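You operate a simulated robot arm through the tools that you are given. There is no shell and no other tool. Be economical: measure what you need, move in short steps, check, and stop when the job is done.

You are at the controls of a simulated two-armed robot. One attempt, no reset.

## Task
Fit the brush holder in the third generator and open both catches for its cover.
Fine: the holder stands on its pallet; shut the orange clip over it.

Only the result counts: the job must be done as asked and must still hold three seconds after the hand-in. Knocking over, shifting, dropping, spilling or breaking anything else fails it. Lids that push on must go on centred and level and be pressed home; caps that screw on are set level and turned clockwise until they are tight.

## Robot
Two 7-joint arms with two-finger parallel grippers on one trunk, on a base that drives. Base frame: it is fixed to the floor where the robot stands at the start and does not move with it; the origin is under the middle of the robot, x ahead of it, y to its left, z up. Units: mm, degrees, N and s.
The left shoulder is at the start at [50, 187, 1160], the right one opposite. With the tool pointing down near the work surface each hand reaches from about 100 to 660 mm from the robot's upright axis, wherever it stands, measured 20 degrees to its own side. Places, roughly: blue clip of the middle generator [900, 500, 1000]; blue clip of the near generator [700, 2300, 1000]; blue clip of the third generator [700, -100, 1000]; brush holder [750, 2250, 1000]; brush pocket of the third generator [700, -100, 1000]; left catch of the middle generator [800, 400, 1000]; left catch of the near generator [600, 2400, 1000]; left catch of the third generator [600, 0, 1000]; orange clip of the middle generator [900, 500, 1000]; orange clip of the near generator [700, 2300, 1000]; orange clip of the third generator [700, -100, 1000]; pin handle of carrier fifty-six [600, -100, 800]; right catch of the middle generator [1000, 400, 1000]; right catch of the near generator [600, 2200, 1000]; right catch of the third generator [600, -200, 1000]; white plug of the middle generator (2x3x9 cm) [800, 500, 1000]. Payload 3.43 kg a hand.
Tool frame (each hand has its own): the origin (TCP) lies between the finger pads and is the grasp point; the fingertips stand 30 mm ahead of it; z points along the fingers, y is the line along which they close. Largest opening 94 mm; finger width 28, thickness 10; the body of the gripper, 50 by 96 mm, starts 55 mm behind the TCP.
Orientation is that of the tool frame in the base frame, as a unit quaternion [w, x, y, z]. With the fingers straight down and closing along the base's y, the tool's x points along the base's -x, its y along +y and its z along -z.

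## Interface
- The arms move only by the tool apply_moves. It takes "left_commands", "right_commands" or both (then of equal length, played together; a hand with none holds still); each is text: rows parted by semicolons, each of 6 numbers parted by spaces: the shift along the tool's x, y, z in m, then the turn, a rotation vector about the tool's x, y, z in rad. In form: tx ty tz wx wy wz; .... A call has 1 to 20 rows; each row is the pose to reach, as a shift and turn from the pose commanded when the call began, along the tool's axes at that moment. "left_gripper" and "right_gripper" are, for a hand that has rows, the finger opening in m, from 0 to 0.094, set as the call begins (left out, the last holds). A row lasts 0.2 s, in which the tool goes at most 50 mm and 8.6 degrees; a call with a longer step from one row to the next is refused whole, and so is a gripper value outside its range. A pose out of reach is approached as far as the arm can. The call stops where the force on the tool passes 40 N (or 10 N more than at its start, if that is more) or the arm is blocked; 0.2 s more then pass. Each finger travels about 153 mm/s and halts on what it meets, pressing with about 27 N; the grip force reading is that of the motor and also rises with nothing between the fingers. The clock runs only during rows and for 0.2 s after the last one: add rows that repeat a pose to give the fingers time. It gives the time, the measured TCP pose, the force on the tool (base axes), the opening and the grip force at its end, in the units of the frame above (readings bear some noise), with the torque about the TCP (base axes, N m) and any sound that the robot's microphone picked up, and new pictures: "pictures" is both (left out), scene, wrist or none (wrist: the cameras of the hands that moved).
- Cameras (640 x 400 px; columns grow to the right, rows downward): "scene" is now at [150.1, -18.4, 1337.2]; the picture's right is [-0.18, -0.98, 0.00], its down [-0.41, 0.08, -0.91] and it looks along [0.89, -0.17, -0.42] (base axes); focal length 214 px, centre (320, 200). "left" rides on the left gripper at [76, -14, -103] in its tool frame; the picture's right is [0.18, 0.98, 0.00], its down [-0.75, 0.14, -0.64] and it looks along [-0.63, 0.12, 0.77] (tool axes); focal length 243 px, centre (320, 200). "right" rides on the right gripper at [76, 14, -102] in its tool frame; the picture's right is [-0.18, 0.98, 0.00], its down [-0.75, -0.14, -0.64] and it looks along [-0.63, -0.12, 0.77] (tool axes); focal length 243 px, centre (320, 200). There is no depth. A picture from a camera that has moved, and an enlarged one, comes with that camera's place and axes in the base frame and with its lens.
- lift_body(by): slides the trunk up (or, below 0, down) by that many mm; the arms and the scene camera ride with it, the base frame stays. It gives what a move gives, with no picture.
- roll_base(legs): drives the robot by 1 to 6 legs, each [ahead, left, turn to the left] in mm, mm and degrees, along the robot's own axes; the way and the turn of a leg run together, so that a leg with both is an arc; at most 1500 mm and 180 degrees a leg. The arms and the cameras ride along, it lands a little off, and it stops where it bumps. It gives what a move gives, and a new picture of the scene camera.
- head_to(pan, tilt): turns the head with the scene camera to pan (to the left, within 80 degrees either way) and tilt (down, from -29 to 69), counted from straight ahead of the robot. It gives what a move gives, and a new picture of the scene camera.
- zoom(camera, box): a new picture of the part [left, top, right, bottom] of that camera's present view, enlarged. No time passes.
- job_done(): hands the job in; it is judged then, once.

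Work in short steps. Places have to be worked out from the pictures, the camera data and where the tool is seen: move nearer, look again, correct. Check each grasp and each placing, and mend what went wrong. You have 120 turns and 260 pictures in all, those below and enlarged ones among them. Open the grippers and draw the arms clear of the work before you hand the job in, unless the task says otherwise; then end with one line.

The tools are called after "Request:" as a command line: name --argument value ..., lists and objects as JSON in quotes. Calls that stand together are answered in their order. apply_moves: Moves the arms, as the interface text tells. Its arguments: {"type":"object","properties":{"left_commands":{"type":"string"},"left_gripper":{"type":"number"},"right_commands":{"type":"string"},"right_gripper":{"type":"number"},"pictures":{"type":"string","enum":["both","scene","wrist","none"]}},"required":[]} The other tools are called the same way: lift_body (by) slides the trunk up or down; roll_base (legs) drives the base; head_to (pan, tilt) turns the head that bears the scene camera; zoom (camera, box) takes an enlarged picture of a part of a camera's view; job_done () hands the job in.

At the start:

```text
time: 0.0
left_tcp_pos: [399.7, 56.0, 1281.1]
left_tool_rot: [0.001, -0.001, 1.0, -0.001]
left_force: [0.0, -0.4, 1.0]
left_ft_torque: [0.01, 0.03, 0.02]
left_gripper_width: 94.0
left_grip_force: 0.0
right_tcp_pos: [350.2, -290.1, 1170.9]
right_tool_rot: [-0.001, 0.0, 1.0, 0.0]
right_force: [-0.3, 1.0, 0.1]
right_ft_torque: [-0.01, 0.04, 0.01]
right_gripper_width: 94.1
right_grip_force: 0.0
trunk travel left (down, up): [-375.0, 57.0]
robot x, y, heading: [1.2, -3.1, -0.1]
head pan, tilt: [-10.6, 24.9]
```

scene: 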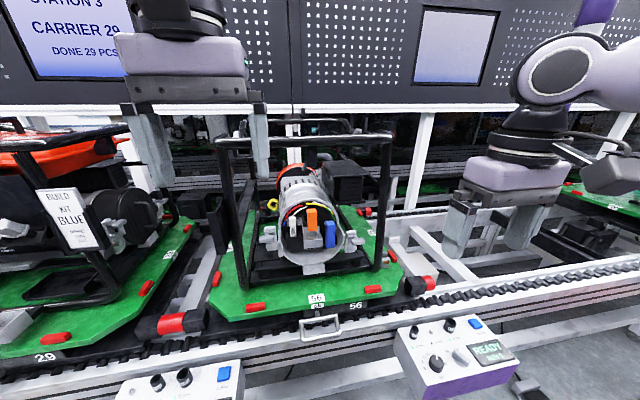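
right: 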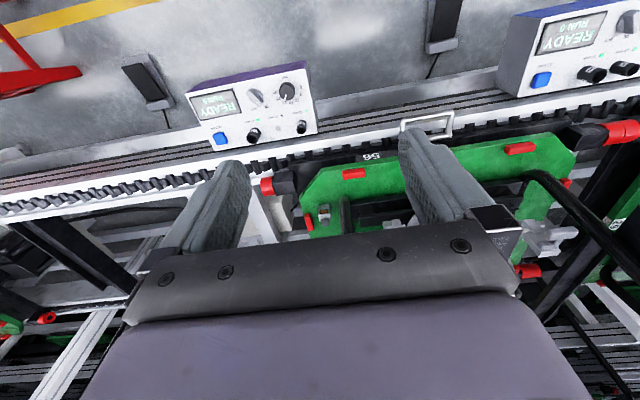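
left: 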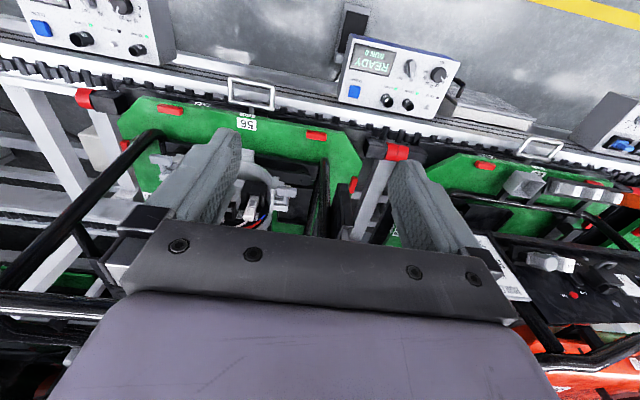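

I'll begin by looking closely at the generator ahead of me.

Request:
zoom --camera "scene" --box '[200, 120, 440, 350]'

Request:
head_to --pan 60 --tilt 20

```text
1.74 times, centred on (320, 235) of scene
camera zoom: at [150.1, -18.4, 1337.2], right [-0.18, -0.98, 0.0], down [-0.41, 0.08, -0.91], along [0.89, -0.17, -0.42], focal length 373 px, centre (320, 139)
```

zoom: 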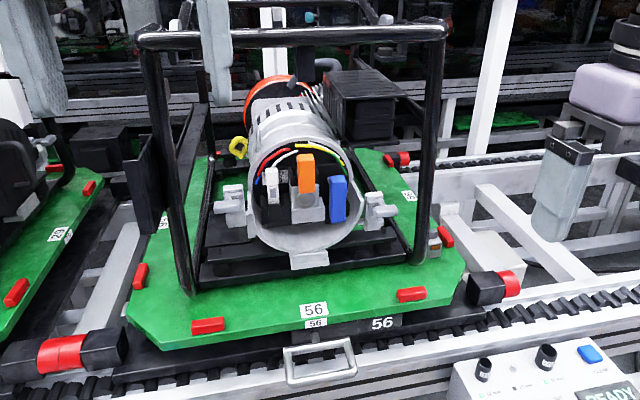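

```text
time: 1.4
left_tcp_pos: [399.9, 57.3, 1279.9]
left_tool_rot: [0.002, -0.001, 1.0, -0.001]
left_force: [-0.5, 0.1, -0.2]
left_ft_torque: [0.0, -0.01, 0.01]
left_gripper_width: 94.1
left_grip_force: 0.0
right_tcp_pos: [350.0, -290.7, 1170.6]
right_tool_rot: [0.0, 0.0, 1.0, 0.0]
right_force: [0.0, 0.7, 0.8]
right_ft_torque: [-0.03, 0.01, -0.02]
right_gripper_width: 94.1
right_grip_force: 0.0
trunk travel left (down, up): [-375.0, 57.0]
robot x, y, heading: [0.1, -2.8, 0.2]
head pan, tilt: [60.0, 20.0]
camera scene: at [106.1, 79.1, 1345.2], right [0.87, -0.5, 0.0], down [-0.17, -0.3, -0.94], along [0.47, 0.81, -0.34], focal length 214 px, centre (320, 200)
```

scene: 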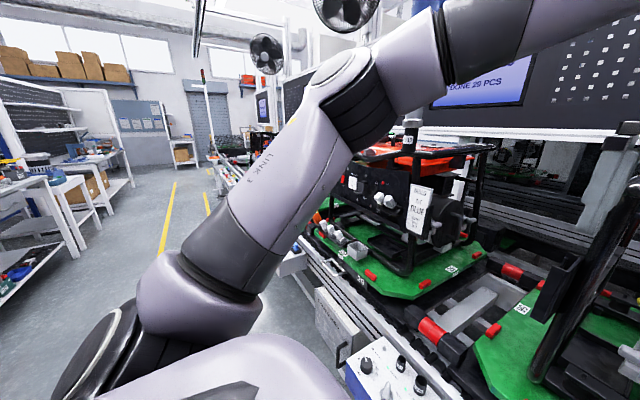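

The third generator (carrier 56) is ahead; the holder is by the near one, about 2.3 m to the left. I'll back off slightly and drive left in steps.

Request:
roll_base --legs '[[-100, 0, 0], [0, 1100, 0]]'

```text
time: 12.1
left_tcp_pos: [292.8, 1150.4, 1279.9]
left_tool_rot: [0.0, -0.003, 1.0, -0.001]
left_force: [-0.3, -0.7, -0.1]
left_ft_torque: [-0.03, 0.02, 0.0]
left_gripper_width: 94.3
left_grip_force: 0.0
right_tcp_pos: [245.6, 802.4, 1170.5]
right_tool_rot: [0.0, -0.002, 1.0, 0.0]
right_force: [1.4, 0.5, 0.1]
right_ft_torque: [-0.02, 0.02, 0.02]
right_gripper_width: 94.1
right_grip_force: 0.0
trunk travel left (down, up): [-375.0, 57.0]
robot x, y, heading: [-103.5, 1094.0, 0.1]
head pan, tilt: [60.0, 20.0]
camera scene: at [-0.6, 1171.6, 1345.2], right [0.87, -0.5, 0.0], down [-0.17, -0.3, -0.94], along [0.47, 0.82, -0.34], focal length 214 px, centre (320, 200)
```

scene: 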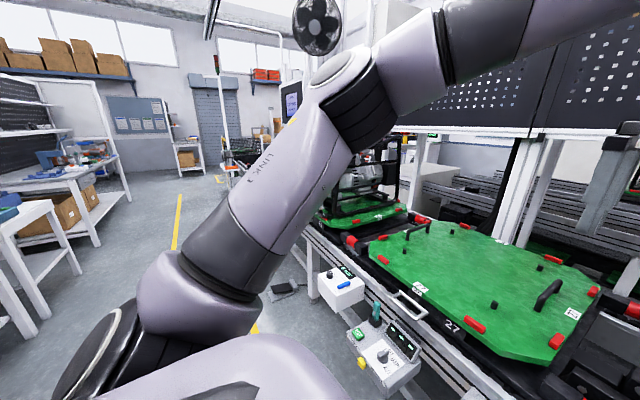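

Path is clear. I continue left and turn the head to the front.

Request:
roll_base --legs '[[0, 1100, 0]]'

Request:
head_to --pan 0 --tilt 27

```text
time: 22.0
left_tcp_pos: [285.1, 2255.1, 1282.2]
left_tool_rot: [0.001, -0.006, 1.0, -0.001]
left_force: [-0.8, 0.3, 0.5]
left_ft_torque: [-0.05, 0.02, 0.02]
left_gripper_width: 93.9
left_grip_force: 0.2
right_tcp_pos: [237.6, 1907.2, 1170.7]
right_tool_rot: [0.0, -0.006, 1.0, 0.0]
right_force: [-0.1, 0.6, -1.1]
right_ft_torque: [-0.03, 0.01, 0.02]
right_gripper_width: 93.9
right_grip_force: 0.2
trunk travel left (down, up): [-375.0, 57.0]
robot x, y, heading: [-114.1, 2196.0, 0.6]
head pan, tilt: [60.0, 20.0]
camera scene: at [-9.2, 2274.1, 1345.2], right [0.87, -0.49, 0.0], down [-0.17, -0.3, -0.94], along [0.46, 0.82, -0.34], focal length 214 px, centre (320, 200)
```

scene: 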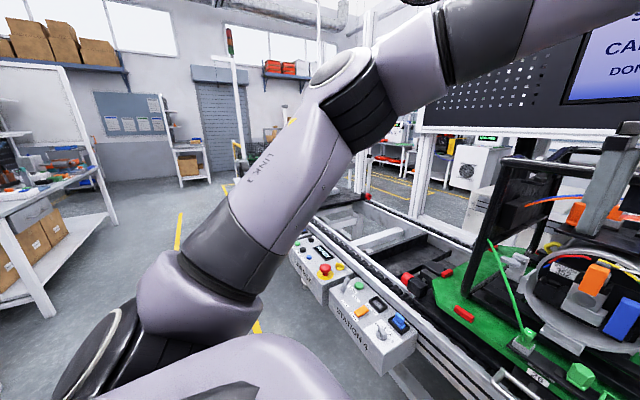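

```text
time: 23.3
left_tcp_pos: [285.3, 2255.0, 1281.5]
left_tool_rot: [0.0, -0.006, 1.0, -0.001]
left_force: [-0.3, -0.1, -0.9]
left_ft_torque: [-0.04, 0.01, 0.04]
left_gripper_width: 94.0
left_grip_force: 0.0
right_tcp_pos: [239.0, 1906.3, 1169.4]
right_tool_rot: [0.0, -0.005, 1.0, 0.0]
right_force: [-0.3, 0.2, 0.5]
right_ft_torque: [0.01, 0.0, 0.01]
right_gripper_width: 94.0
right_grip_force: 0.0
trunk travel left (down, up): [-375.0, 57.0]
robot x, y, heading: [-116.6, 2196.0, 0.6]
head pan, tilt: [0.0, 27.0]
camera scene: at [36.6, 2194.0, 1333.9], right [0.01, -1.0, 0.0], down [-0.45, -0.01, -0.89], along [0.89, 0.01, -0.45], focal length 214 px, centre (320, 200)
```

scene: 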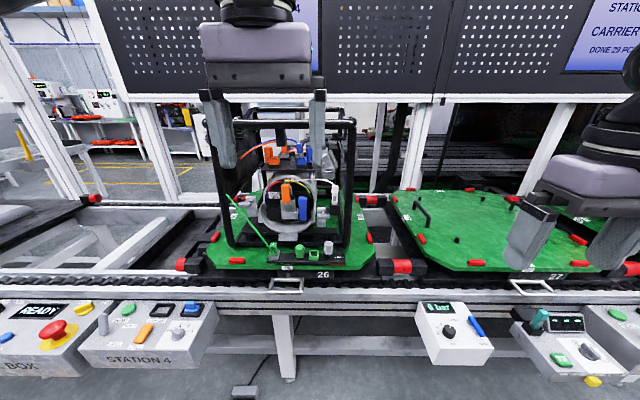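

Near generator (carrier 26) in view. Zoom in to find the holder.

Request:
zoom --camera "scene" --box '[200, 100, 390, 300]'

Request:
zoom --camera "scene" --box '[240, 170, 350, 270]'

```text
2.00 times, centred on (295, 200) of scene
camera zoom: at [36.6, 2194.0, 1333.9], right [0.01, -1.0, 0.0], down [-0.45, -0.01, -0.89], along [0.89, 0.01, -0.45], focal length 429 px, centre (370, 200)
```

zoom: 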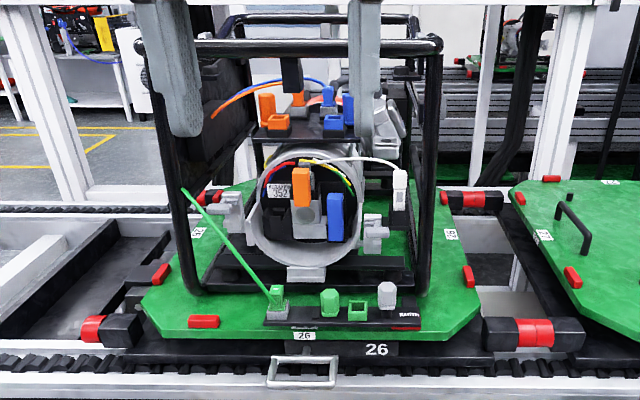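

```text
4.00 times, centred on (295, 220) of scene
camera zoom: at [36.6, 2194.0, 1333.9], right [0.01, -1.0, 0.0], down [-0.45, -0.01, -0.89], along [0.89, 0.01, -0.45], focal length 858 px, centre (420, 120)
```

zoom: 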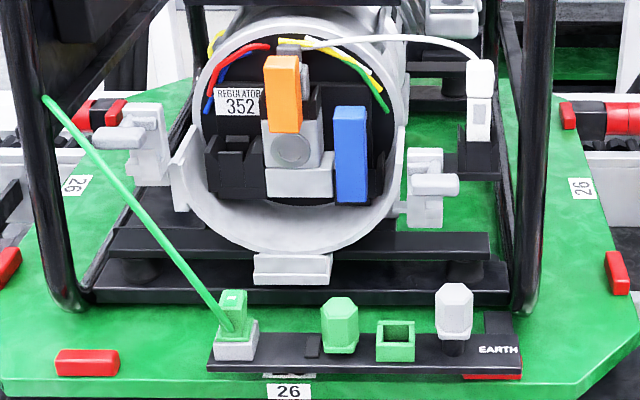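

I need a closer view. Drive forward 150 mm and zoom on details.

Request:
roll_base --legs '[[150, 0, 0]]'

Request:
head_to --pan 10 --tilt 35

Request:
zoom --camera "scene" --box '[250, 130, 410, 230]'

```text
time: 24.7
left_tcp_pos: [432.0, 2255.1, 1280.5]
left_tool_rot: [0.0, -0.006, 1.0, -0.001]
left_force: [0.4, -0.3, -0.6]
left_ft_torque: [0.01, 0.04, 0.01]
left_gripper_width: 93.9
left_grip_force: 0.0
right_tcp_pos: [386.4, 1908.3, 1169.5]
right_tool_rot: [0.0, -0.006, 1.0, 0.0]
right_force: [0.1, 0.1, -0.2]
right_ft_torque: [0.01, 0.08, -0.01]
right_gripper_width: 94.0
right_grip_force: 0.1
trunk travel left (down, up): [-375.0, 57.0]
robot x, y, heading: [34.9, 2194.1, 0.7]
head pan, tilt: [0.0, 27.0]
camera scene: at [184.0, 2195.3, 1333.7], right [0.01, -1.0, 0.0], down [-0.45, 0.0, -0.89], along [0.89, 0.01, -0.45], focal length 214 px, centre (320, 200)
```

scene: 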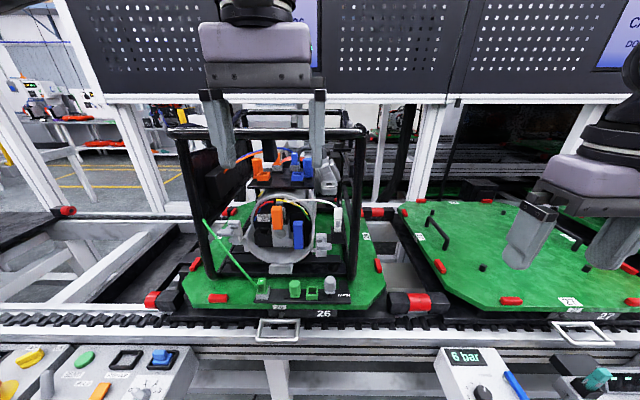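

```text
time: 25.4
left_tcp_pos: [431.5, 2256.0, 1281.0]
left_tool_rot: [0.001, -0.007, 1.0, -0.001]
left_force: [0.5, 0.4, 0.2]
left_ft_torque: [0.01, -0.02, 0.01]
left_gripper_width: 94.1
left_grip_force: 0.1
right_tcp_pos: [384.2, 1907.7, 1170.0]
right_tool_rot: [0.001, -0.005, 1.0, 0.001]
right_force: [-0.1, -0.2, -0.1]
right_ft_torque: [0.02, -0.02, -0.01]
right_gripper_width: 93.9
right_grip_force: 0.1
trunk travel left (down, up): [-375.0, 57.0]
robot x, y, heading: [33.3, 2194.6, 0.7]
head pan, tilt: [10.0, 35.0]
camera scene: at [178.1, 2210.5, 1321.4], right [0.18, -0.98, 0.0], down [-0.56, -0.1, -0.82], along [0.81, 0.15, -0.57], focal length 214 px, centre (320, 200)
```

scene: 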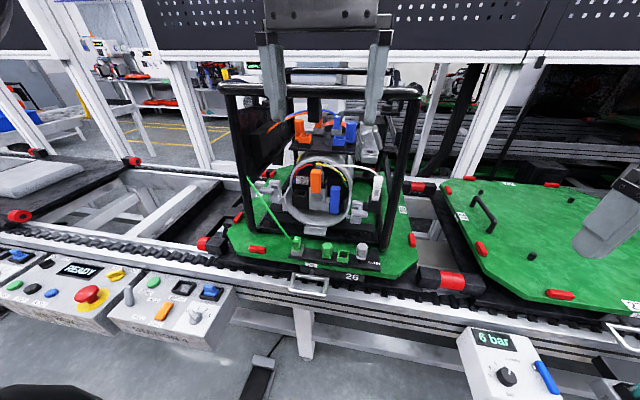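

```text
4.00 times, centred on (330, 180) of scene
camera zoom: at [178.1, 2210.5, 1321.4], right [0.18, -0.98, 0.0], down [-0.56, -0.1, -0.82], along [0.81, 0.15, -0.57], focal length 858 px, centre (280, 280)
```

zoom: 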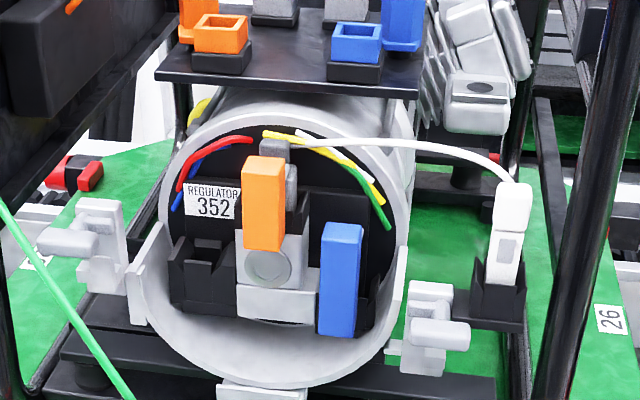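

Request:
zoom --camera "scene" --box '[240, 215, 400, 315]'

Request:
zoom --camera "scene" --box '[280, 90, 440, 190]'

```text
4.00 times, centred on (320, 265) of scene
camera zoom: at [178.1, 2210.5, 1321.4], right [0.18, -0.98, 0.0], down [-0.56, -0.1, -0.82], along [0.81, 0.15, -0.57], focal length 858 px, centre (320, -60)
```

zoom: 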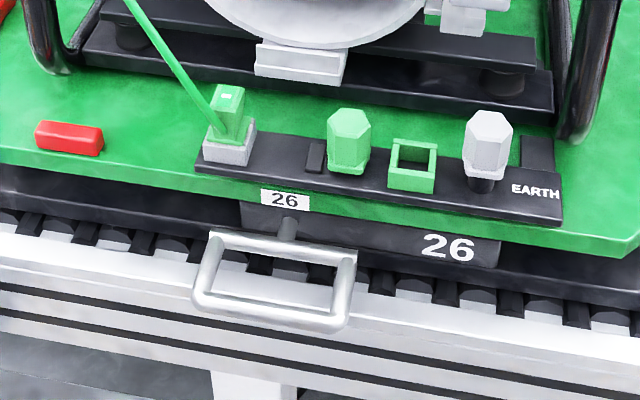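

```text
4.00 times, centred on (360, 140) of scene
camera zoom: at [178.1, 2210.5, 1321.4], right [0.18, -0.98, 0.0], down [-0.56, -0.1, -0.82], along [0.81, 0.15, -0.57], focal length 858 px, centre (160, 440)
```

zoom: 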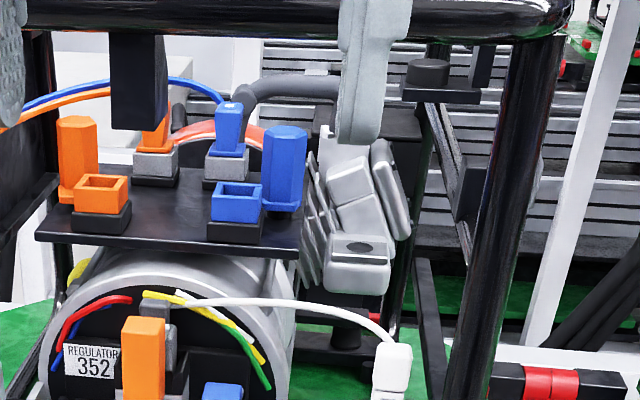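

No loose holder obvious yet. I'll raise the left arm and look over the frame with its wrist camera.

Request:
lift_body --by 55

Request:
apply_moves --left_commands "0 0 -0.05 0 0 0; 0 0 -0.10 0 0 0; -0.04 0 -0.10 0 0 0; -0.08 0 -0.10 0 0 0" --pictures "both"

```text
time: 26.3
left_tcp_pos: [431.5, 2255.5, 1336.0]
left_tool_rot: [0.0, -0.006, 1.0, -0.002]
left_force: [-0.7, 0.0, 0.9]
left_ft_torque: [0.03, -0.02, -0.03]
left_gripper_width: 93.8
left_grip_force: 0.1
right_tcp_pos: [386.2, 1908.4, 1225.6]
right_tool_rot: [0.0, -0.006, 1.0, 0.001]
right_force: [0.1, -0.6, -0.1]
right_ft_torque: [-0.02, -0.01, 0.02]
right_gripper_width: 93.8
right_grip_force: 0.1
trunk travel left (down, up): [-430.0, 2.0]
robot x, y, heading: [31.8, 2196.6, 0.8]
head pan, tilt: [10.0, 35.0]
```

```text
time: 27.3
left_tcp_pos: [463.7, 2263.8, 1408.2]
left_tool_rot: [0.004, -0.005, 1.0, 0.0]
left_force: [-0.5, -1.0, 0.7]
left_ft_torque: [0.03, -0.07, 0.0]
left_gripper_width: 94.0
left_grip_force: 0.1
left hand out of reach, approached as far as the arm can: row 2, 3, 4
right_tcp_pos: [383.2, 1906.2, 1225.3]
right_tool_rot: [0.001, -0.006, 1.0, 0.001]
right_force: [-0.6, -0.2, 0.4]
right_ft_torque: [0.02, -0.05, 0.01]
right_gripper_width: 94.1
right_grip_force: 0.0
trunk travel left (down, up): [-430.0, 2.0]
robot x, y, heading: [27.3, 2196.2, 0.4]
head pan, tilt: [10.0, 35.0]
camera scene: at [174.7, 2208.2, 1376.9], right [0.18, -0.98, 0.0], down [-0.56, -0.1, -0.82], along [0.81, 0.15, -0.57], focal length 214 px, centre (320, 200)
camera left: at [386.2, 2249.5, 1510.4], right [-0.19, 0.98, 0.0], down [0.75, 0.15, 0.65], along [0.64, 0.12, -0.76], focal length 243 px, centre (320, 200)
```

scene: 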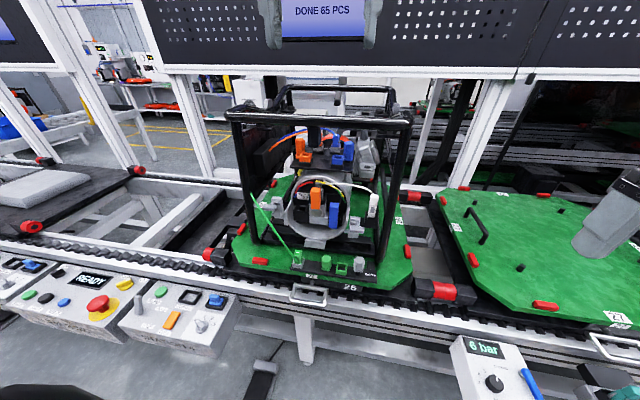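
left: 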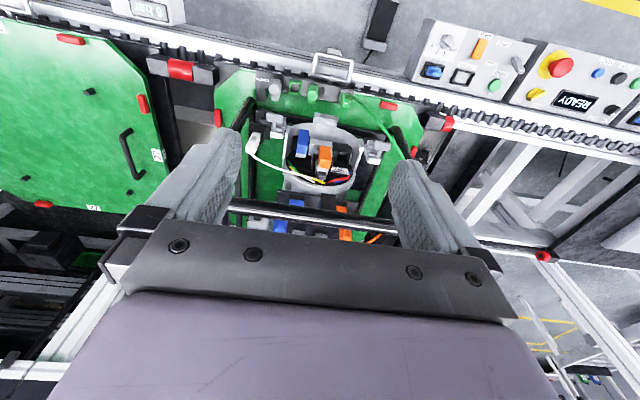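

Request:
zoom --camera "left" --box '[240, 70, 400, 170]'

Request:
zoom --camera "scene" --box '[220, 90, 420, 215]'

```text
4.00 times, centred on (320, 120) of left
camera zoom: at [386.2, 2249.5, 1510.4], right [-0.19, 0.98, 0.0], down [0.75, 0.15, 0.65], along [0.64, 0.12, -0.76], focal length 970 px, centre (320, 520)
```

zoom: 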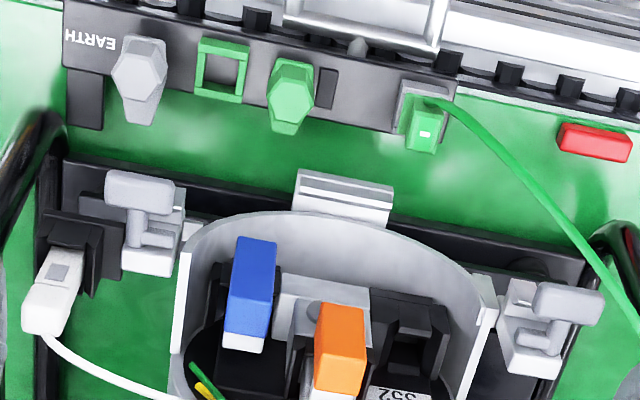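

```text
3.20 times, centred on (320, 152) of scene
camera zoom: at [174.7, 2208.2, 1376.9], right [0.18, -0.98, 0.0], down [-0.56, -0.1, -0.82], along [0.81, 0.15, -0.57], focal length 686 px, centre (320, 352)
```

zoom: 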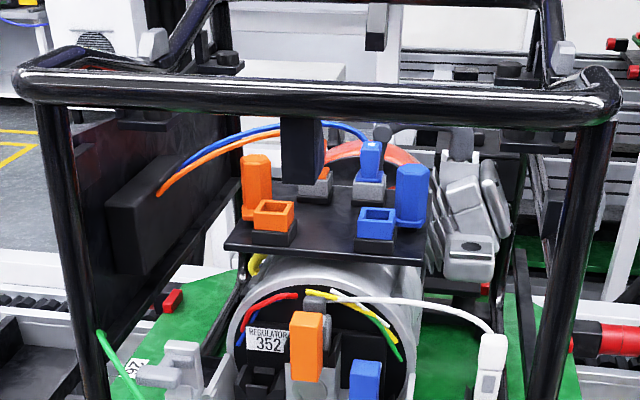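

Nothing loose in view from here. I'll look from the right side: drive 450 mm right, pan left.

Request:
roll_base --legs '[[0, -500, 0]]'

Request:
head_to --pan 38 --tilt 28

```text
time: 32.4
left_tcp_pos: [472.5, 1756.1, 1407.2]
left_tool_rot: [0.002, -0.01, 1.0, -0.001]
left_force: [-0.7, -0.3, -0.1]
left_ft_torque: [0.02, -0.01, 0.02]
left_gripper_width: 94.2
left_grip_force: 0.1
right_tcp_pos: [396.7, 1396.9, 1226.2]
right_tool_rot: [0.0, -0.009, 1.0, 0.0]
right_force: [0.1, 0.8, -0.6]
right_ft_torque: [-0.02, -0.01, 0.04]
right_gripper_width: 94.3
right_grip_force: 0.1
trunk travel left (down, up): [-430.0, 2.0]
robot x, y, heading: [37.5, 1679.1, 1.1]
head pan, tilt: [10.0, 35.0]
camera scene: at [185.4, 1697.1, 1376.3], right [0.19, -0.98, 0.0], down [-0.56, -0.11, -0.82], along [0.8, 0.16, -0.57], focal length 214 px, centre (320, 200)
```

scene: 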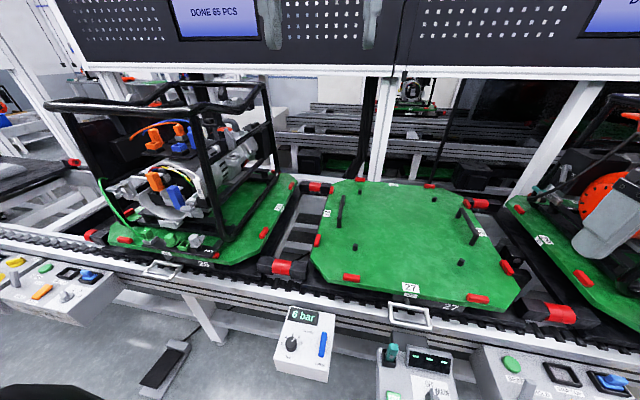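

```text
time: 33.3
left_tcp_pos: [473.1, 1756.2, 1407.4]
left_tool_rot: [0.001, -0.01, 1.0, -0.001]
left_force: [-0.1, -0.7, 0.0]
left_ft_torque: [0.02, 0.0, -0.01]
left_gripper_width: 94.0
left_grip_force: 0.1
right_tcp_pos: [395.7, 1396.6, 1225.4]
right_tool_rot: [0.0, -0.01, 1.0, 0.0]
right_force: [0.5, 0.3, 0.5]
right_ft_torque: [-0.04, 0.0, -0.02]
right_gripper_width: 93.7
right_grip_force: 0.0
trunk travel left (down, up): [-430.0, 2.0]
robot x, y, heading: [40.3, 1682.5, 0.8]
head pan, tilt: [38.0, 28.0]
camera scene: at [169.8, 1737.7, 1387.3], right [0.63, -0.78, 0.0], down [-0.36, -0.3, -0.88], along [0.69, 0.56, -0.47], focal length 214 px, centre (320, 200)
```

scene: 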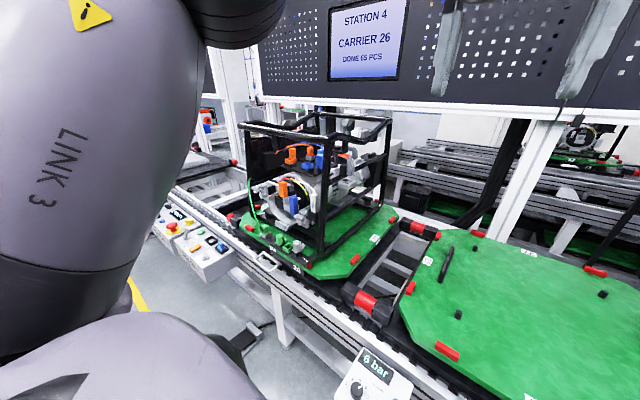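

Request:
zoom --camera "scene" --box '[230, 100, 410, 280]'

Request:
zoom --camera "scene" --box '[260, 155, 360, 255]'

```text
2.22 times, centred on (320, 190) of scene
camera zoom: at [169.8, 1737.7, 1387.3], right [0.63, -0.78, 0.0], down [-0.36, -0.3, -0.88], along [0.69, 0.56, -0.47], focal length 477 px, centre (320, 222)
```

zoom: 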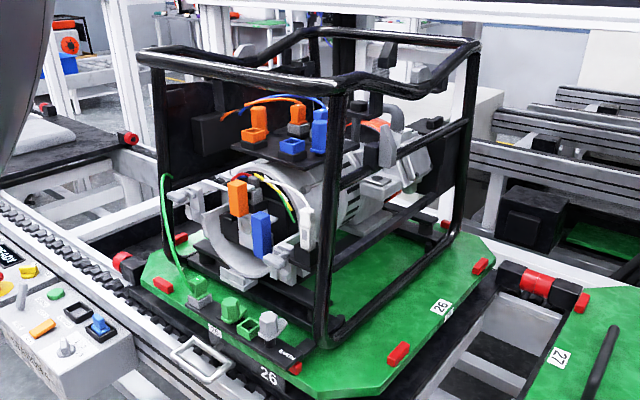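

```text
4.00 times, centred on (310, 205) of scene
camera zoom: at [169.8, 1737.7, 1387.3], right [0.63, -0.78, 0.0], down [-0.36, -0.3, -0.88], along [0.69, 0.56, -0.47], focal length 858 px, centre (360, 180)
```

zoom: 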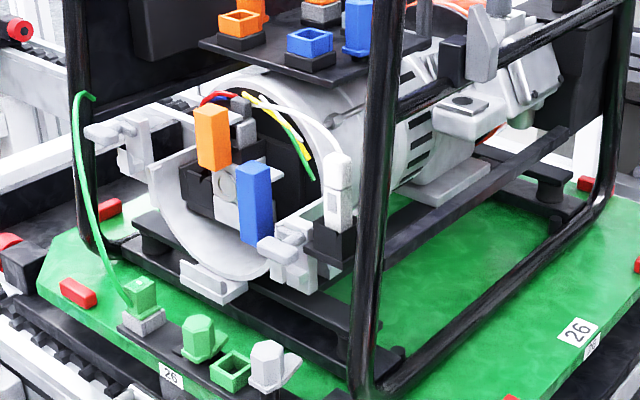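

No loose holder on carrier 26's pallet from this side either. I'll go back, looking at the middle generator on the way and then the third for comparison.

Request:
roll_base --legs '[[-100, 0, 0], [0, -900, 0]]'

Request:
head_to --pan -10 --tilt 30

```text
time: 42.4
left_tcp_pos: [392.5, 841.7, 1405.2]
left_tool_rot: [0.002, -0.014, 1.0, -0.001]
left_force: [-0.6, 0.0, -0.8]
left_ft_torque: [0.01, -0.01, 0.01]
left_gripper_width: 94.0
left_grip_force: 0.0
right_tcp_pos: [316.5, 480.9, 1225.8]
right_tool_rot: [0.0, -0.013, 1.0, 0.0]
right_force: [0.1, -0.5, 0.8]
right_ft_torque: [-0.05, -0.04, 0.02]
right_gripper_width: 94.0
right_grip_force: 0.1
trunk travel left (down, up): [-430.0, 2.0]
robot x, y, heading: [-38.6, 760.3, 1.5]
head pan, tilt: [38.0, 28.0]
camera scene: at [89.0, 821.5, 1387.3], right [0.64, -0.77, 0.0], down [-0.36, -0.3, -0.88], along [0.68, 0.56, -0.47], focal length 214 px, centre (320, 200)
```

scene: 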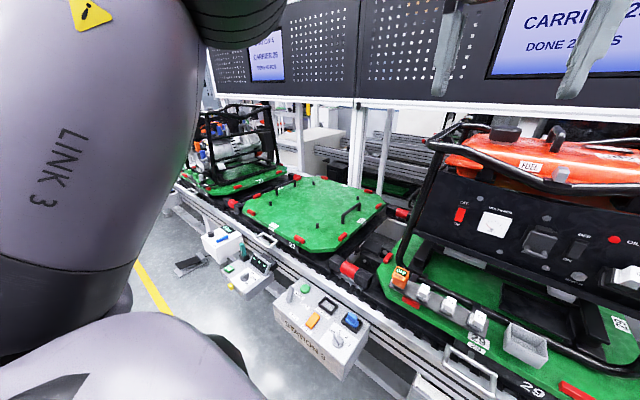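

```text
time: 43.6
left_tcp_pos: [393.0, 842.2, 1406.8]
left_tool_rot: [0.002, -0.015, 1.0, 0.0]
left_force: [0.2, -0.8, 0.3]
left_ft_torque: [0.01, 0.01, 0.02]
left_gripper_width: 94.0
left_grip_force: 0.1
right_tcp_pos: [317.2, 481.9, 1225.4]
right_tool_rot: [-0.001, -0.013, 1.0, -0.001]
right_force: [0.0, -0.2, 0.9]
right_ft_torque: [0.03, -0.01, 0.04]
right_gripper_width: 94.1
right_grip_force: 0.0
trunk travel left (down, up): [-430.0, 2.0]
robot x, y, heading: [-40.0, 763.0, 1.4]
head pan, tilt: [-10.0, 30.0]
camera scene: at [108.1, 750.2, 1384.1], right [-0.15, -0.99, 0.0], down [-0.49, 0.07, -0.87], along [0.86, -0.13, -0.5], focal length 214 px, centre (320, 200)
```

scene: 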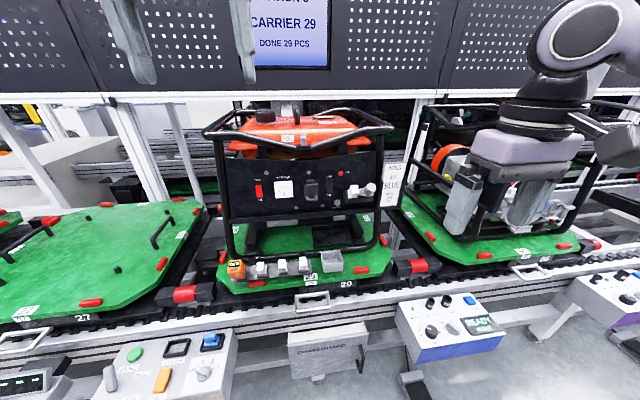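

Request:
zoom --camera "scene" --box '[205, 150, 425, 310]'

Request:
roll_base --legs '[[0, -780, -1.5]]'

```text
2.50 times, centred on (315, 230) of scene
camera zoom: at [108.1, 750.2, 1384.1], right [-0.15, -0.99, 0.0], down [-0.49, 0.07, -0.87], along [0.86, -0.13, -0.5], focal length 536 px, centre (332, 125)
```

zoom: 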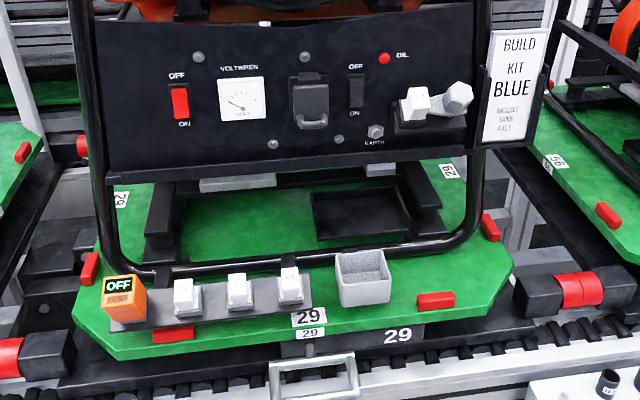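

```text
time: 50.8
left_tcp_pos: [409.4, 59.8, 1406.1]
left_tool_rot: [0.001, -0.008, 1.0, -0.001]
left_force: [0.2, 0.3, 0.0]
left_ft_torque: [-0.12, -0.03, -0.04]
left_gripper_width: 94.0
left_grip_force: 0.1
right_tcp_pos: [330.4, -299.1, 1226.1]
right_tool_rot: [0.0, -0.008, 1.0, -0.001]
right_force: [0.1, 0.0, -0.5]
right_ft_torque: [-0.01, 0.02, -0.02]
right_gripper_width: 94.0
right_grip_force: 0.0
trunk travel left (down, up): [-430.0, 2.0]
robot x, y, heading: [-24.6, -14.9, 0.9]
head pan, tilt: [-10.0, 30.0]
camera scene: at [123.9, -28.5, 1384.1], right [-0.16, -0.99, 0.0], down [-0.49, 0.08, -0.87], along [0.85, -0.14, -0.5], focal length 214 px, centre (320, 200)
```

scene: 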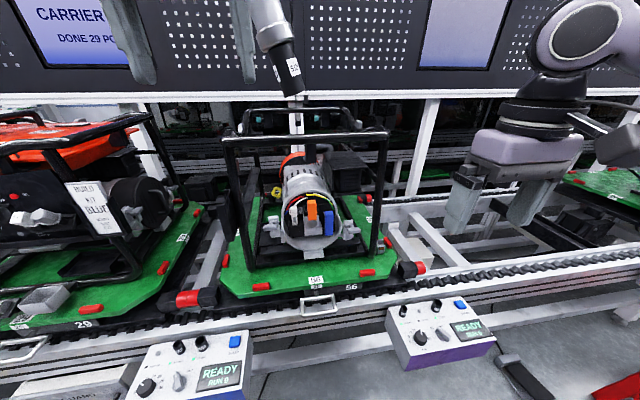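

Request:
zoom --camera "scene" --box '[250, 160, 380, 260]'

Request:
zoom --camera "scene" --box '[210, 130, 450, 300]'

```text
4.00 times, centred on (315, 210) of scene
camera zoom: at [123.9, -28.5, 1384.1], right [-0.16, -0.99, 0.0], down [-0.49, 0.08, -0.87], along [0.85, -0.14, -0.5], focal length 858 px, centre (340, 160)
```

zoom: 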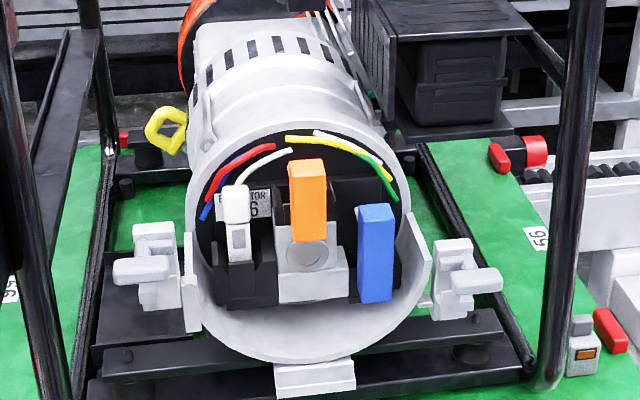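

```text
2.35 times, centred on (330, 215) of scene
camera zoom: at [123.9, -28.5, 1384.1], right [-0.16, -0.99, 0.0], down [-0.49, 0.08, -0.87], along [0.85, -0.14, -0.5], focal length 505 px, centre (296, 165)
```

zoom: 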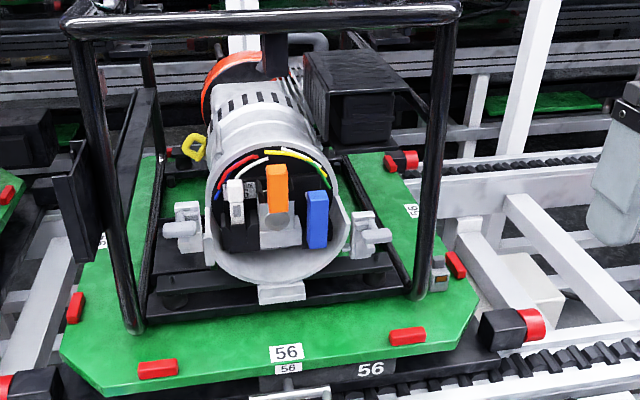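

Found it: a small grey part with a dark cap and orange window stands on pallet 56 beside the right front post. (The listed place doesn't match, but the task says it stands on its pallet.) I drive nearer and look at it.

Request:
roll_base --legs '[[120, -85, -0.9]]'

Request:
head_to --pan -22 --tilt 42

```text
time: 52.2
left_tcp_pos: [532.3, -31.9, 1407.0]
left_tool_rot: [0.0, 0.0, 1.0, -0.001]
left_force: [-1.0, 1.4, -1.1]
left_ft_torque: [-0.18, -0.18, -0.17]
left_gripper_width: 94.0
left_grip_force: 0.0
right_tcp_pos: [448.2, -390.4, 1225.0]
right_tool_rot: [0.0, -0.001, 1.0, 0.001]
right_force: [0.1, 0.8, -0.3]
right_ft_torque: [0.0, -0.01, -0.04]
right_gripper_width: 93.8
right_grip_force: 0.0
trunk travel left (down, up): [-430.0, 2.0]
robot x, y, heading: [97.4, -100.6, 0.0]
head pan, tilt: [-10.0, 30.0]
camera scene: at [245.5, -116.4, 1384.0], right [-0.17, -0.98, 0.0], down [-0.49, 0.09, -0.87], along [0.85, -0.15, -0.5], focal length 214 px, centre (320, 200)
```

scene: 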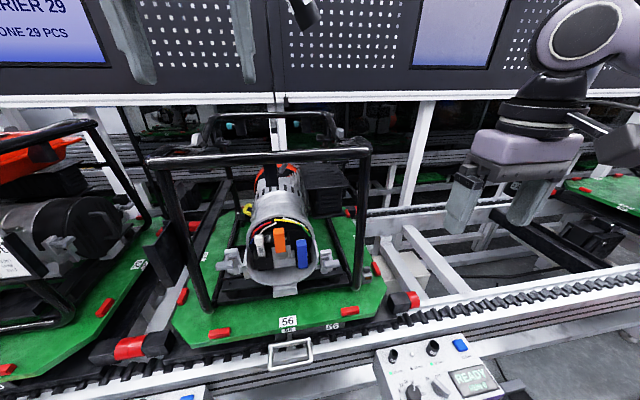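

```text
time: 53.0
left_tcp_pos: [532.5, -32.1, 1406.0]
left_tool_rot: [0.001, -0.002, 1.0, -0.001]
left_force: [-1.0, 2.0, -1.4]
left_ft_torque: [-0.2, -0.22, -0.13]
left_gripper_width: 94.2
left_grip_force: 0.1
right_tcp_pos: [447.2, -388.7, 1224.9]
right_tool_rot: [-0.001, 0.0, 1.0, -0.001]
right_force: [-0.2, 0.6, -0.5]
right_ft_torque: [-0.02, -0.02, -0.01]
right_gripper_width: 93.8
right_grip_force: 0.2
trunk travel left (down, up): [-430.0, 2.0]
robot x, y, heading: [100.2, -101.9, -0.3]
head pan, tilt: [-22.0, 42.0]
camera scene: at [233.5, -131.6, 1365.9], right [-0.37, -0.93, 0.0], down [-0.62, 0.25, -0.74], along [0.69, -0.28, -0.67], focal length 214 px, centre (320, 200)
```

scene: 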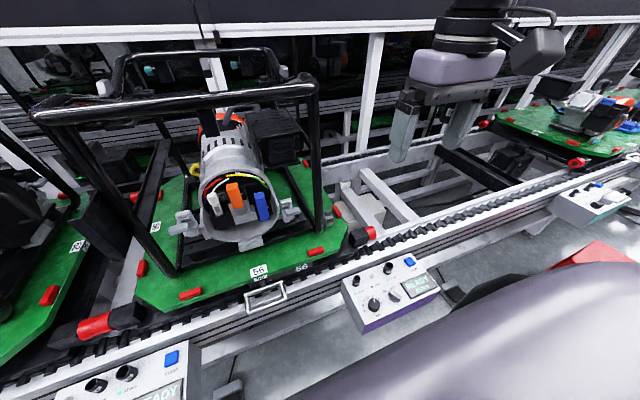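

The left hand reads a slight side force, possibly touching something hanging; I draw it back. And zoom on the holder.

Request:
apply_moves --left_commands "0.04 0 0 0 0 0; 0.08 0 0 0 0 0; 0.12 0 0.02 0 0 0; 0.16 0 0.05 0 0 0" --pictures "none"

Request:
zoom --camera "scene" --box '[270, 180, 390, 260]'

Request:
zoom --camera "scene" --box '[170, 140, 320, 260]'

```text
time: 54.0
left_tcp_pos: [378.8, -28.9, 1364.5]
left_tool_rot: [-0.003, -0.011, 1.0, -0.011]
left_force: [7.0, -1.9, 9.9]
left_ft_torque: [0.07, 1.62, 0.32]
left_gripper_width: 94.2
left_grip_force: 0.0
right_tcp_pos: [447.0, -388.9, 1224.9]
right_tool_rot: [0.0, 0.0, 1.0, -0.001]
right_force: [-0.8, 1.0, 0.2]
right_ft_torque: [-0.11, 0.0, 0.0]
right_gripper_width: 93.8
right_grip_force: 0.0
trunk travel left (down, up): [-430.0, 2.0]
robot x, y, heading: [93.9, -98.6, 0.1]
head pan, tilt: [-22.0, 42.0]
stopped in row 4 (left hand): the force on the tool passed its limit at 65 N (the readings are from after the stop); the commanded pose is now the measured one
```

```text
5.00 times, centred on (330, 220) of scene
camera zoom: at [234.1, -129.7, 1364.7], right [-0.36, -0.93, 0.0], down [-0.63, 0.24, -0.73], along [0.68, -0.26, -0.68], focal length 1072 px, centre (270, 100)
```

zoom: 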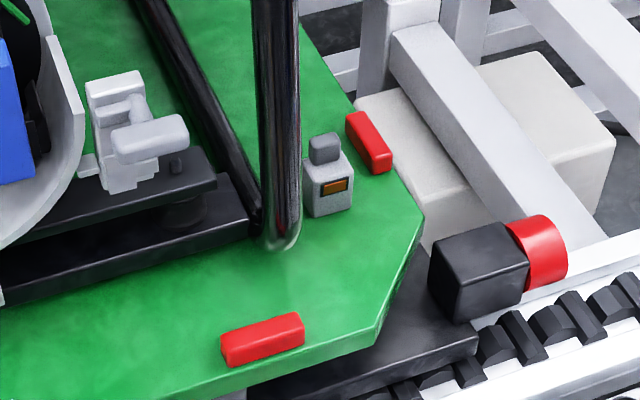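

```text
3.33 times, centred on (245, 200) of scene
camera zoom: at [234.1, -129.7, 1364.7], right [-0.36, -0.93, 0.0], down [-0.63, 0.24, -0.73], along [0.68, -0.26, -0.68], focal length 715 px, centre (570, 200)
```

zoom: 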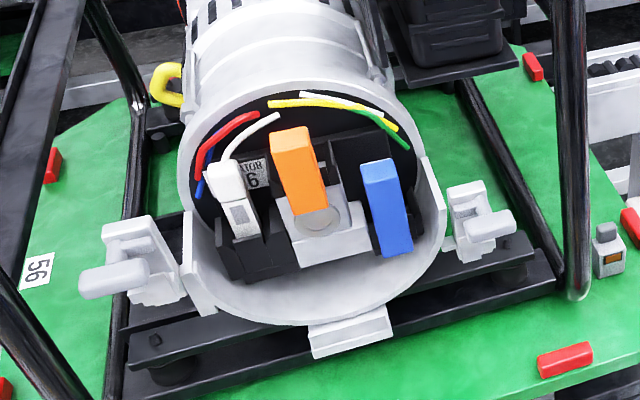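

The left hand probably touched my own head. Move it sideways left and clear.

Request:
apply_moves --left_commands "-0.03 0.01 0 0 0 0; -0.03 0.05 0 0 0 0; -0.03 0.10 0 0 0 0; -0.03 0.15 0 0 0 0; -0.01 0.2 0.03 0 0 0" --pictures "both"

```text
refused: row 5 steps farther than a row can; nothing moved
```

Request:
apply_moves --left_commands "-0.03 0.01 0 0 0 0; -0.03 0.05 0 0 0 0; -0.03 0.09 0 0 0 0; -0.03 0.13 0 0 0 0; -0.03 0.17 0 0 0 0; -0.02 0.2 0.02 0 0 0" --pictures "both"

```text
time: 55.4
left_tcp_pos: [394.9, 171.5, 1338.5]
left_tool_rot: [-0.002, -0.008, 1.0, -0.01]
left_force: [0.3, 0.8, -4.4]
left_ft_torque: [0.06, -0.34, -0.03]
left_gripper_width: 93.9
left_grip_force: 0.0
right_tcp_pos: [446.7, -389.0, 1225.9]
right_tool_rot: [0.0, 0.001, 1.0, -0.001]
right_force: [0.4, 1.4, -0.1]
right_ft_torque: [-0.05, 0.0, -0.02]
right_gripper_width: 94.0
right_grip_force: 0.1
trunk travel left (down, up): [-430.0, 2.0]
robot x, y, heading: [94.7, -102.1, -0.3]
head pan, tilt: [-22.0, 42.0]
camera scene: at [233.7, -130.8, 1365.8], right [-0.37, -0.93, 0.0], down [-0.62, 0.25, -0.74], along [0.69, -0.28, -0.67], focal length 214 px, centre (320, 200)
camera left: at [319.1, 160.1, 1441.6], right [-0.2, 0.98, -0.02], down [0.75, 0.17, 0.64], along [0.63, 0.11, -0.77], focal length 243 px, centre (320, 200)
```

scene: 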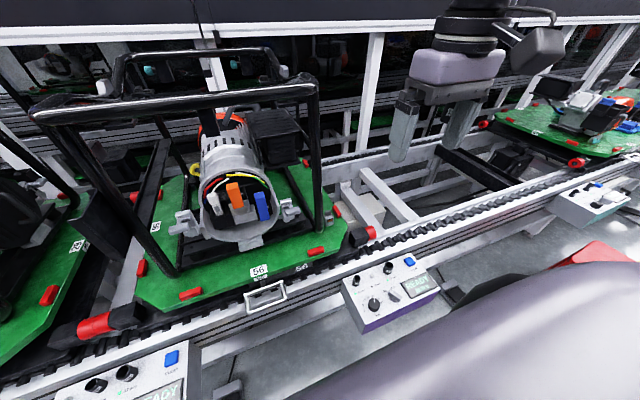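
left: 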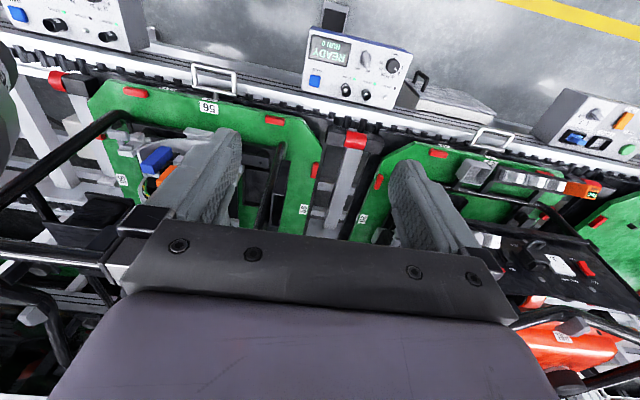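

Now look at the holder with the right wrist camera to triangulate.

Request:
zoom --camera "right" --box '[280, 80, 440, 200]'

Request:
zoom --camera "right" --box '[0, 0, 640, 400]'

```text
3.33 times, centred on (360, 140) of right
camera zoom: at [370.6, -375.9, 1327.9], right [0.18, 0.98, 0.0], down [0.75, -0.14, 0.64], along [0.63, -0.12, -0.77], focal length 809 px, centre (187, 400)
```

zoom: 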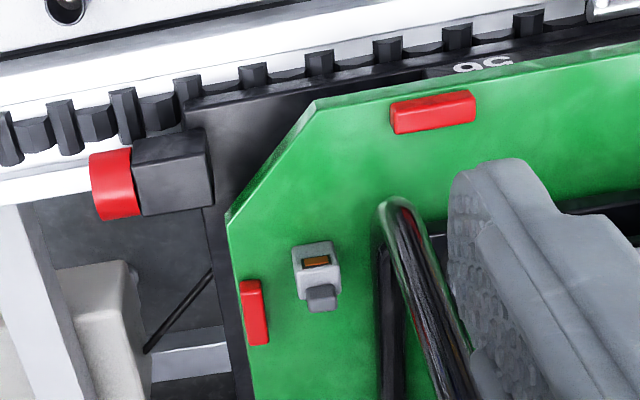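

```text
1.00 times, centred on (320, 200) of right (not enlarged: the box is as wide or as high as the picture)
camera zoom: at [370.6, -375.9, 1327.9], right [0.18, 0.98, 0.0], down [0.75, -0.14, 0.64], along [0.63, -0.12, -0.77], focal length 243 px, centre (320, 200)
```

zoom: 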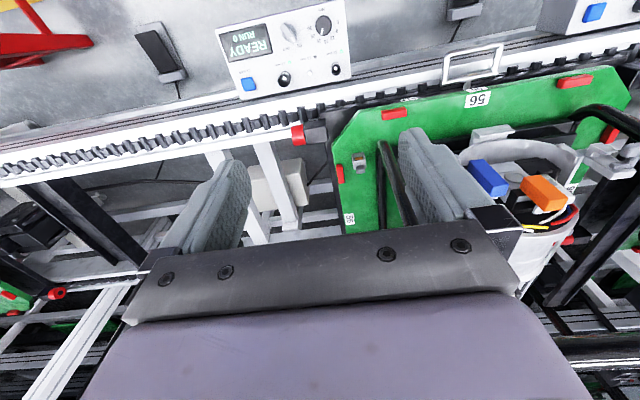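

Holder base is at about (668, -341, 810). Lower the trunk to look into the pocket more frontally.

Request:
lift_body --by -230

Request:
head_to --pan 4 --tilt 18

Request:
zoom --camera "scene" --box '[275, 150, 395, 240]'

```text
time: 57.9
left_tcp_pos: [394.7, 171.0, 1109.3]
left_tool_rot: [-0.001, -0.008, 1.0, -0.009]
left_force: [0.1, 0.1, -0.2]
left_ft_torque: [-0.04, 0.0, -0.02]
left_gripper_width: 94.2
left_grip_force: 0.1
right_tcp_pos: [447.0, -390.1, 995.5]
right_tool_rot: [0.0, 0.0, 1.0, 0.0]
right_force: [0.0, 0.2, 0.2]
right_ft_torque: [-0.05, 0.0, 0.0]
right_gripper_width: 94.0
right_grip_force: 0.0
trunk travel left (down, up): [-200.0, 232.0]
robot x, y, heading: [94.3, -99.7, -0.2]
head pan, tilt: [-22.0, 42.0]
```

```text
time: 58.8
left_tcp_pos: [394.6, 171.1, 1108.3]
left_tool_rot: [-0.002, -0.008, 1.0, -0.009]
left_force: [-0.4, 0.7, -0.8]
left_ft_torque: [0.03, 0.04, 0.02]
left_gripper_width: 94.0
left_grip_force: 0.1
right_tcp_pos: [446.8, -390.3, 996.4]
right_tool_rot: [0.0, 0.0, 1.0, 0.0]
right_force: [-0.4, -0.8, 0.9]
right_ft_torque: [-0.01, 0.01, -0.01]
right_gripper_width: 93.7
right_grip_force: 0.0
trunk travel left (down, up): [-200.0, 232.0]
robot x, y, heading: [98.6, -102.8, 0.1]
head pan, tilt: [4.0, 18.0]
camera scene: at [248.9, -94.3, 1173.4], right [0.07, -1.0, 0.0], down [-0.31, -0.02, -0.95], along [0.95, 0.07, -0.31], focal length 214 px, centre (320, 200)
```

scene: 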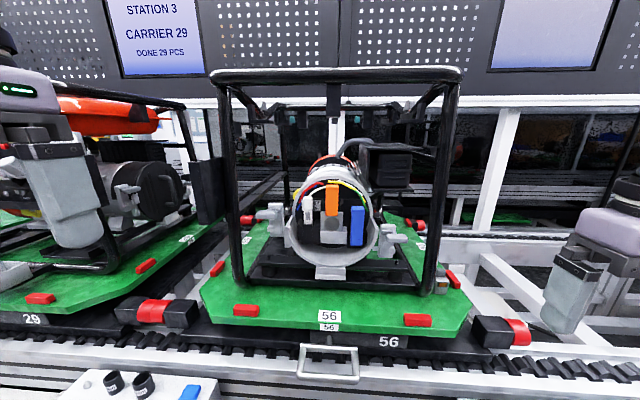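

```text
4.44 times, centred on (335, 195) of scene
camera zoom: at [248.9, -94.3, 1173.4], right [0.07, -1.0, 0.0], down [-0.31, -0.02, -0.95], along [0.95, 0.07, -0.31], focal length 953 px, centre (253, 222)
```

zoom: 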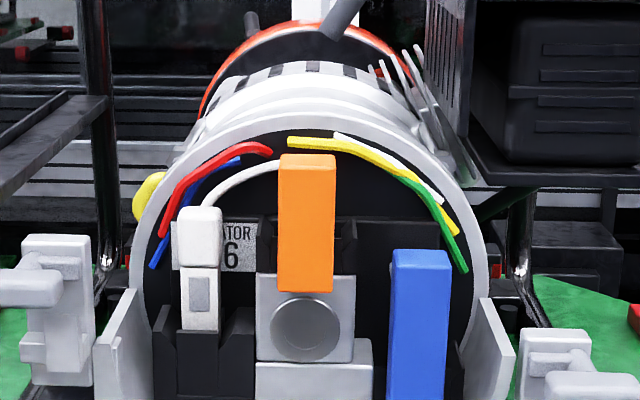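

Need a side view of the clips and pocket: drive right 450 mm, pan left.

Request:
roll_base --legs '[[0, -480, 0]]'

Request:
head_to --pan 42 --tilt 15

```text
time: 61.7
left_tcp_pos: [399.9, -20.8, 1109.2]
left_tool_rot: [-0.001, -0.015, 1.0, -0.008]
left_force: [0.1, 1.0, -0.3]
left_ft_torque: [0.0, 0.01, 0.01]
left_gripper_width: 93.8
left_grip_force: 0.0
right_tcp_pos: [457.8, -580.2, 996.2]
right_tool_rot: [0.0, -0.006, 1.0, 0.0]
right_force: [0.2, 0.2, -0.4]
right_ft_torque: [-0.01, -0.02, 0.01]
right_gripper_width: 94.1
right_grip_force: 0.0
trunk travel left (down, up): [-200.0, 232.0]
robot x, y, heading: [100.5, -294.1, 0.8]
head pan, tilt: [4.0, 18.0]
stopped in leg 1: the robot was blocked; the commanded pose is now the measured one
camera scene: at [256.8, -286.9, 1173.4], right [0.08, -1.0, 0.0], down [-0.31, -0.03, -0.95], along [0.95, 0.08, -0.31], focal length 214 px, centre (320, 200)
```

scene: 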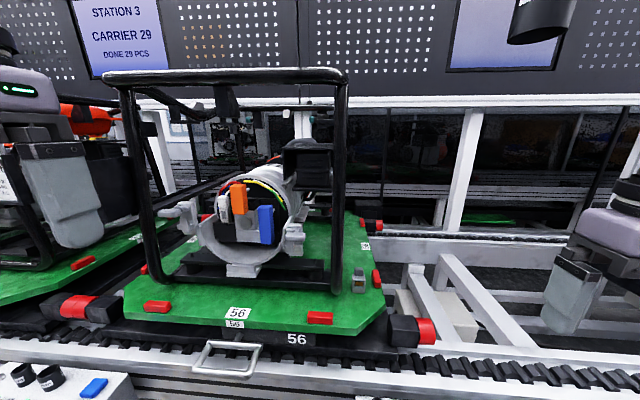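

```text
time: 62.8
left_tcp_pos: [400.0, -20.4, 1109.8]
left_tool_rot: [-0.001, -0.015, 1.0, -0.009]
left_force: [0.0, 0.3, 0.2]
left_ft_torque: [0.0, 0.02, 0.01]
left_gripper_width: 93.9
left_grip_force: 0.0
right_tcp_pos: [458.2, -580.0, 994.7]
right_tool_rot: [0.0, -0.007, 1.0, 0.0]
right_force: [0.6, 0.1, 0.8]
right_ft_torque: [0.01, 0.01, -0.04]
right_gripper_width: 94.1
right_grip_force: 0.1
trunk travel left (down, up): [-200.0, 232.0]
robot x, y, heading: [101.6, -293.8, 1.0]
head pan, tilt: [42.0, 15.0]
camera scene: at [232.4, -231.3, 1178.3], right [0.68, -0.73, 0.0], down [-0.19, -0.18, -0.97], along [0.71, 0.66, -0.26], focal length 214 px, centre (320, 200)
```

scene: 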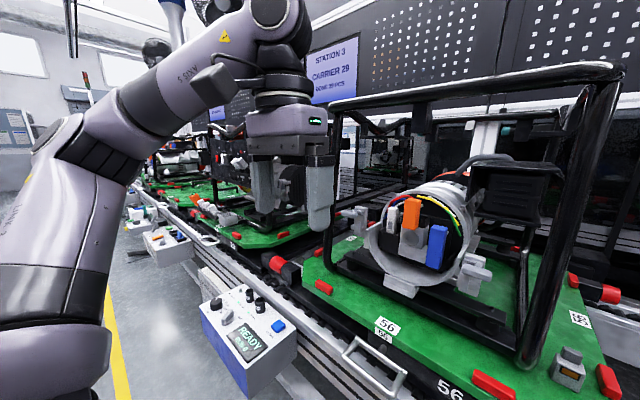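

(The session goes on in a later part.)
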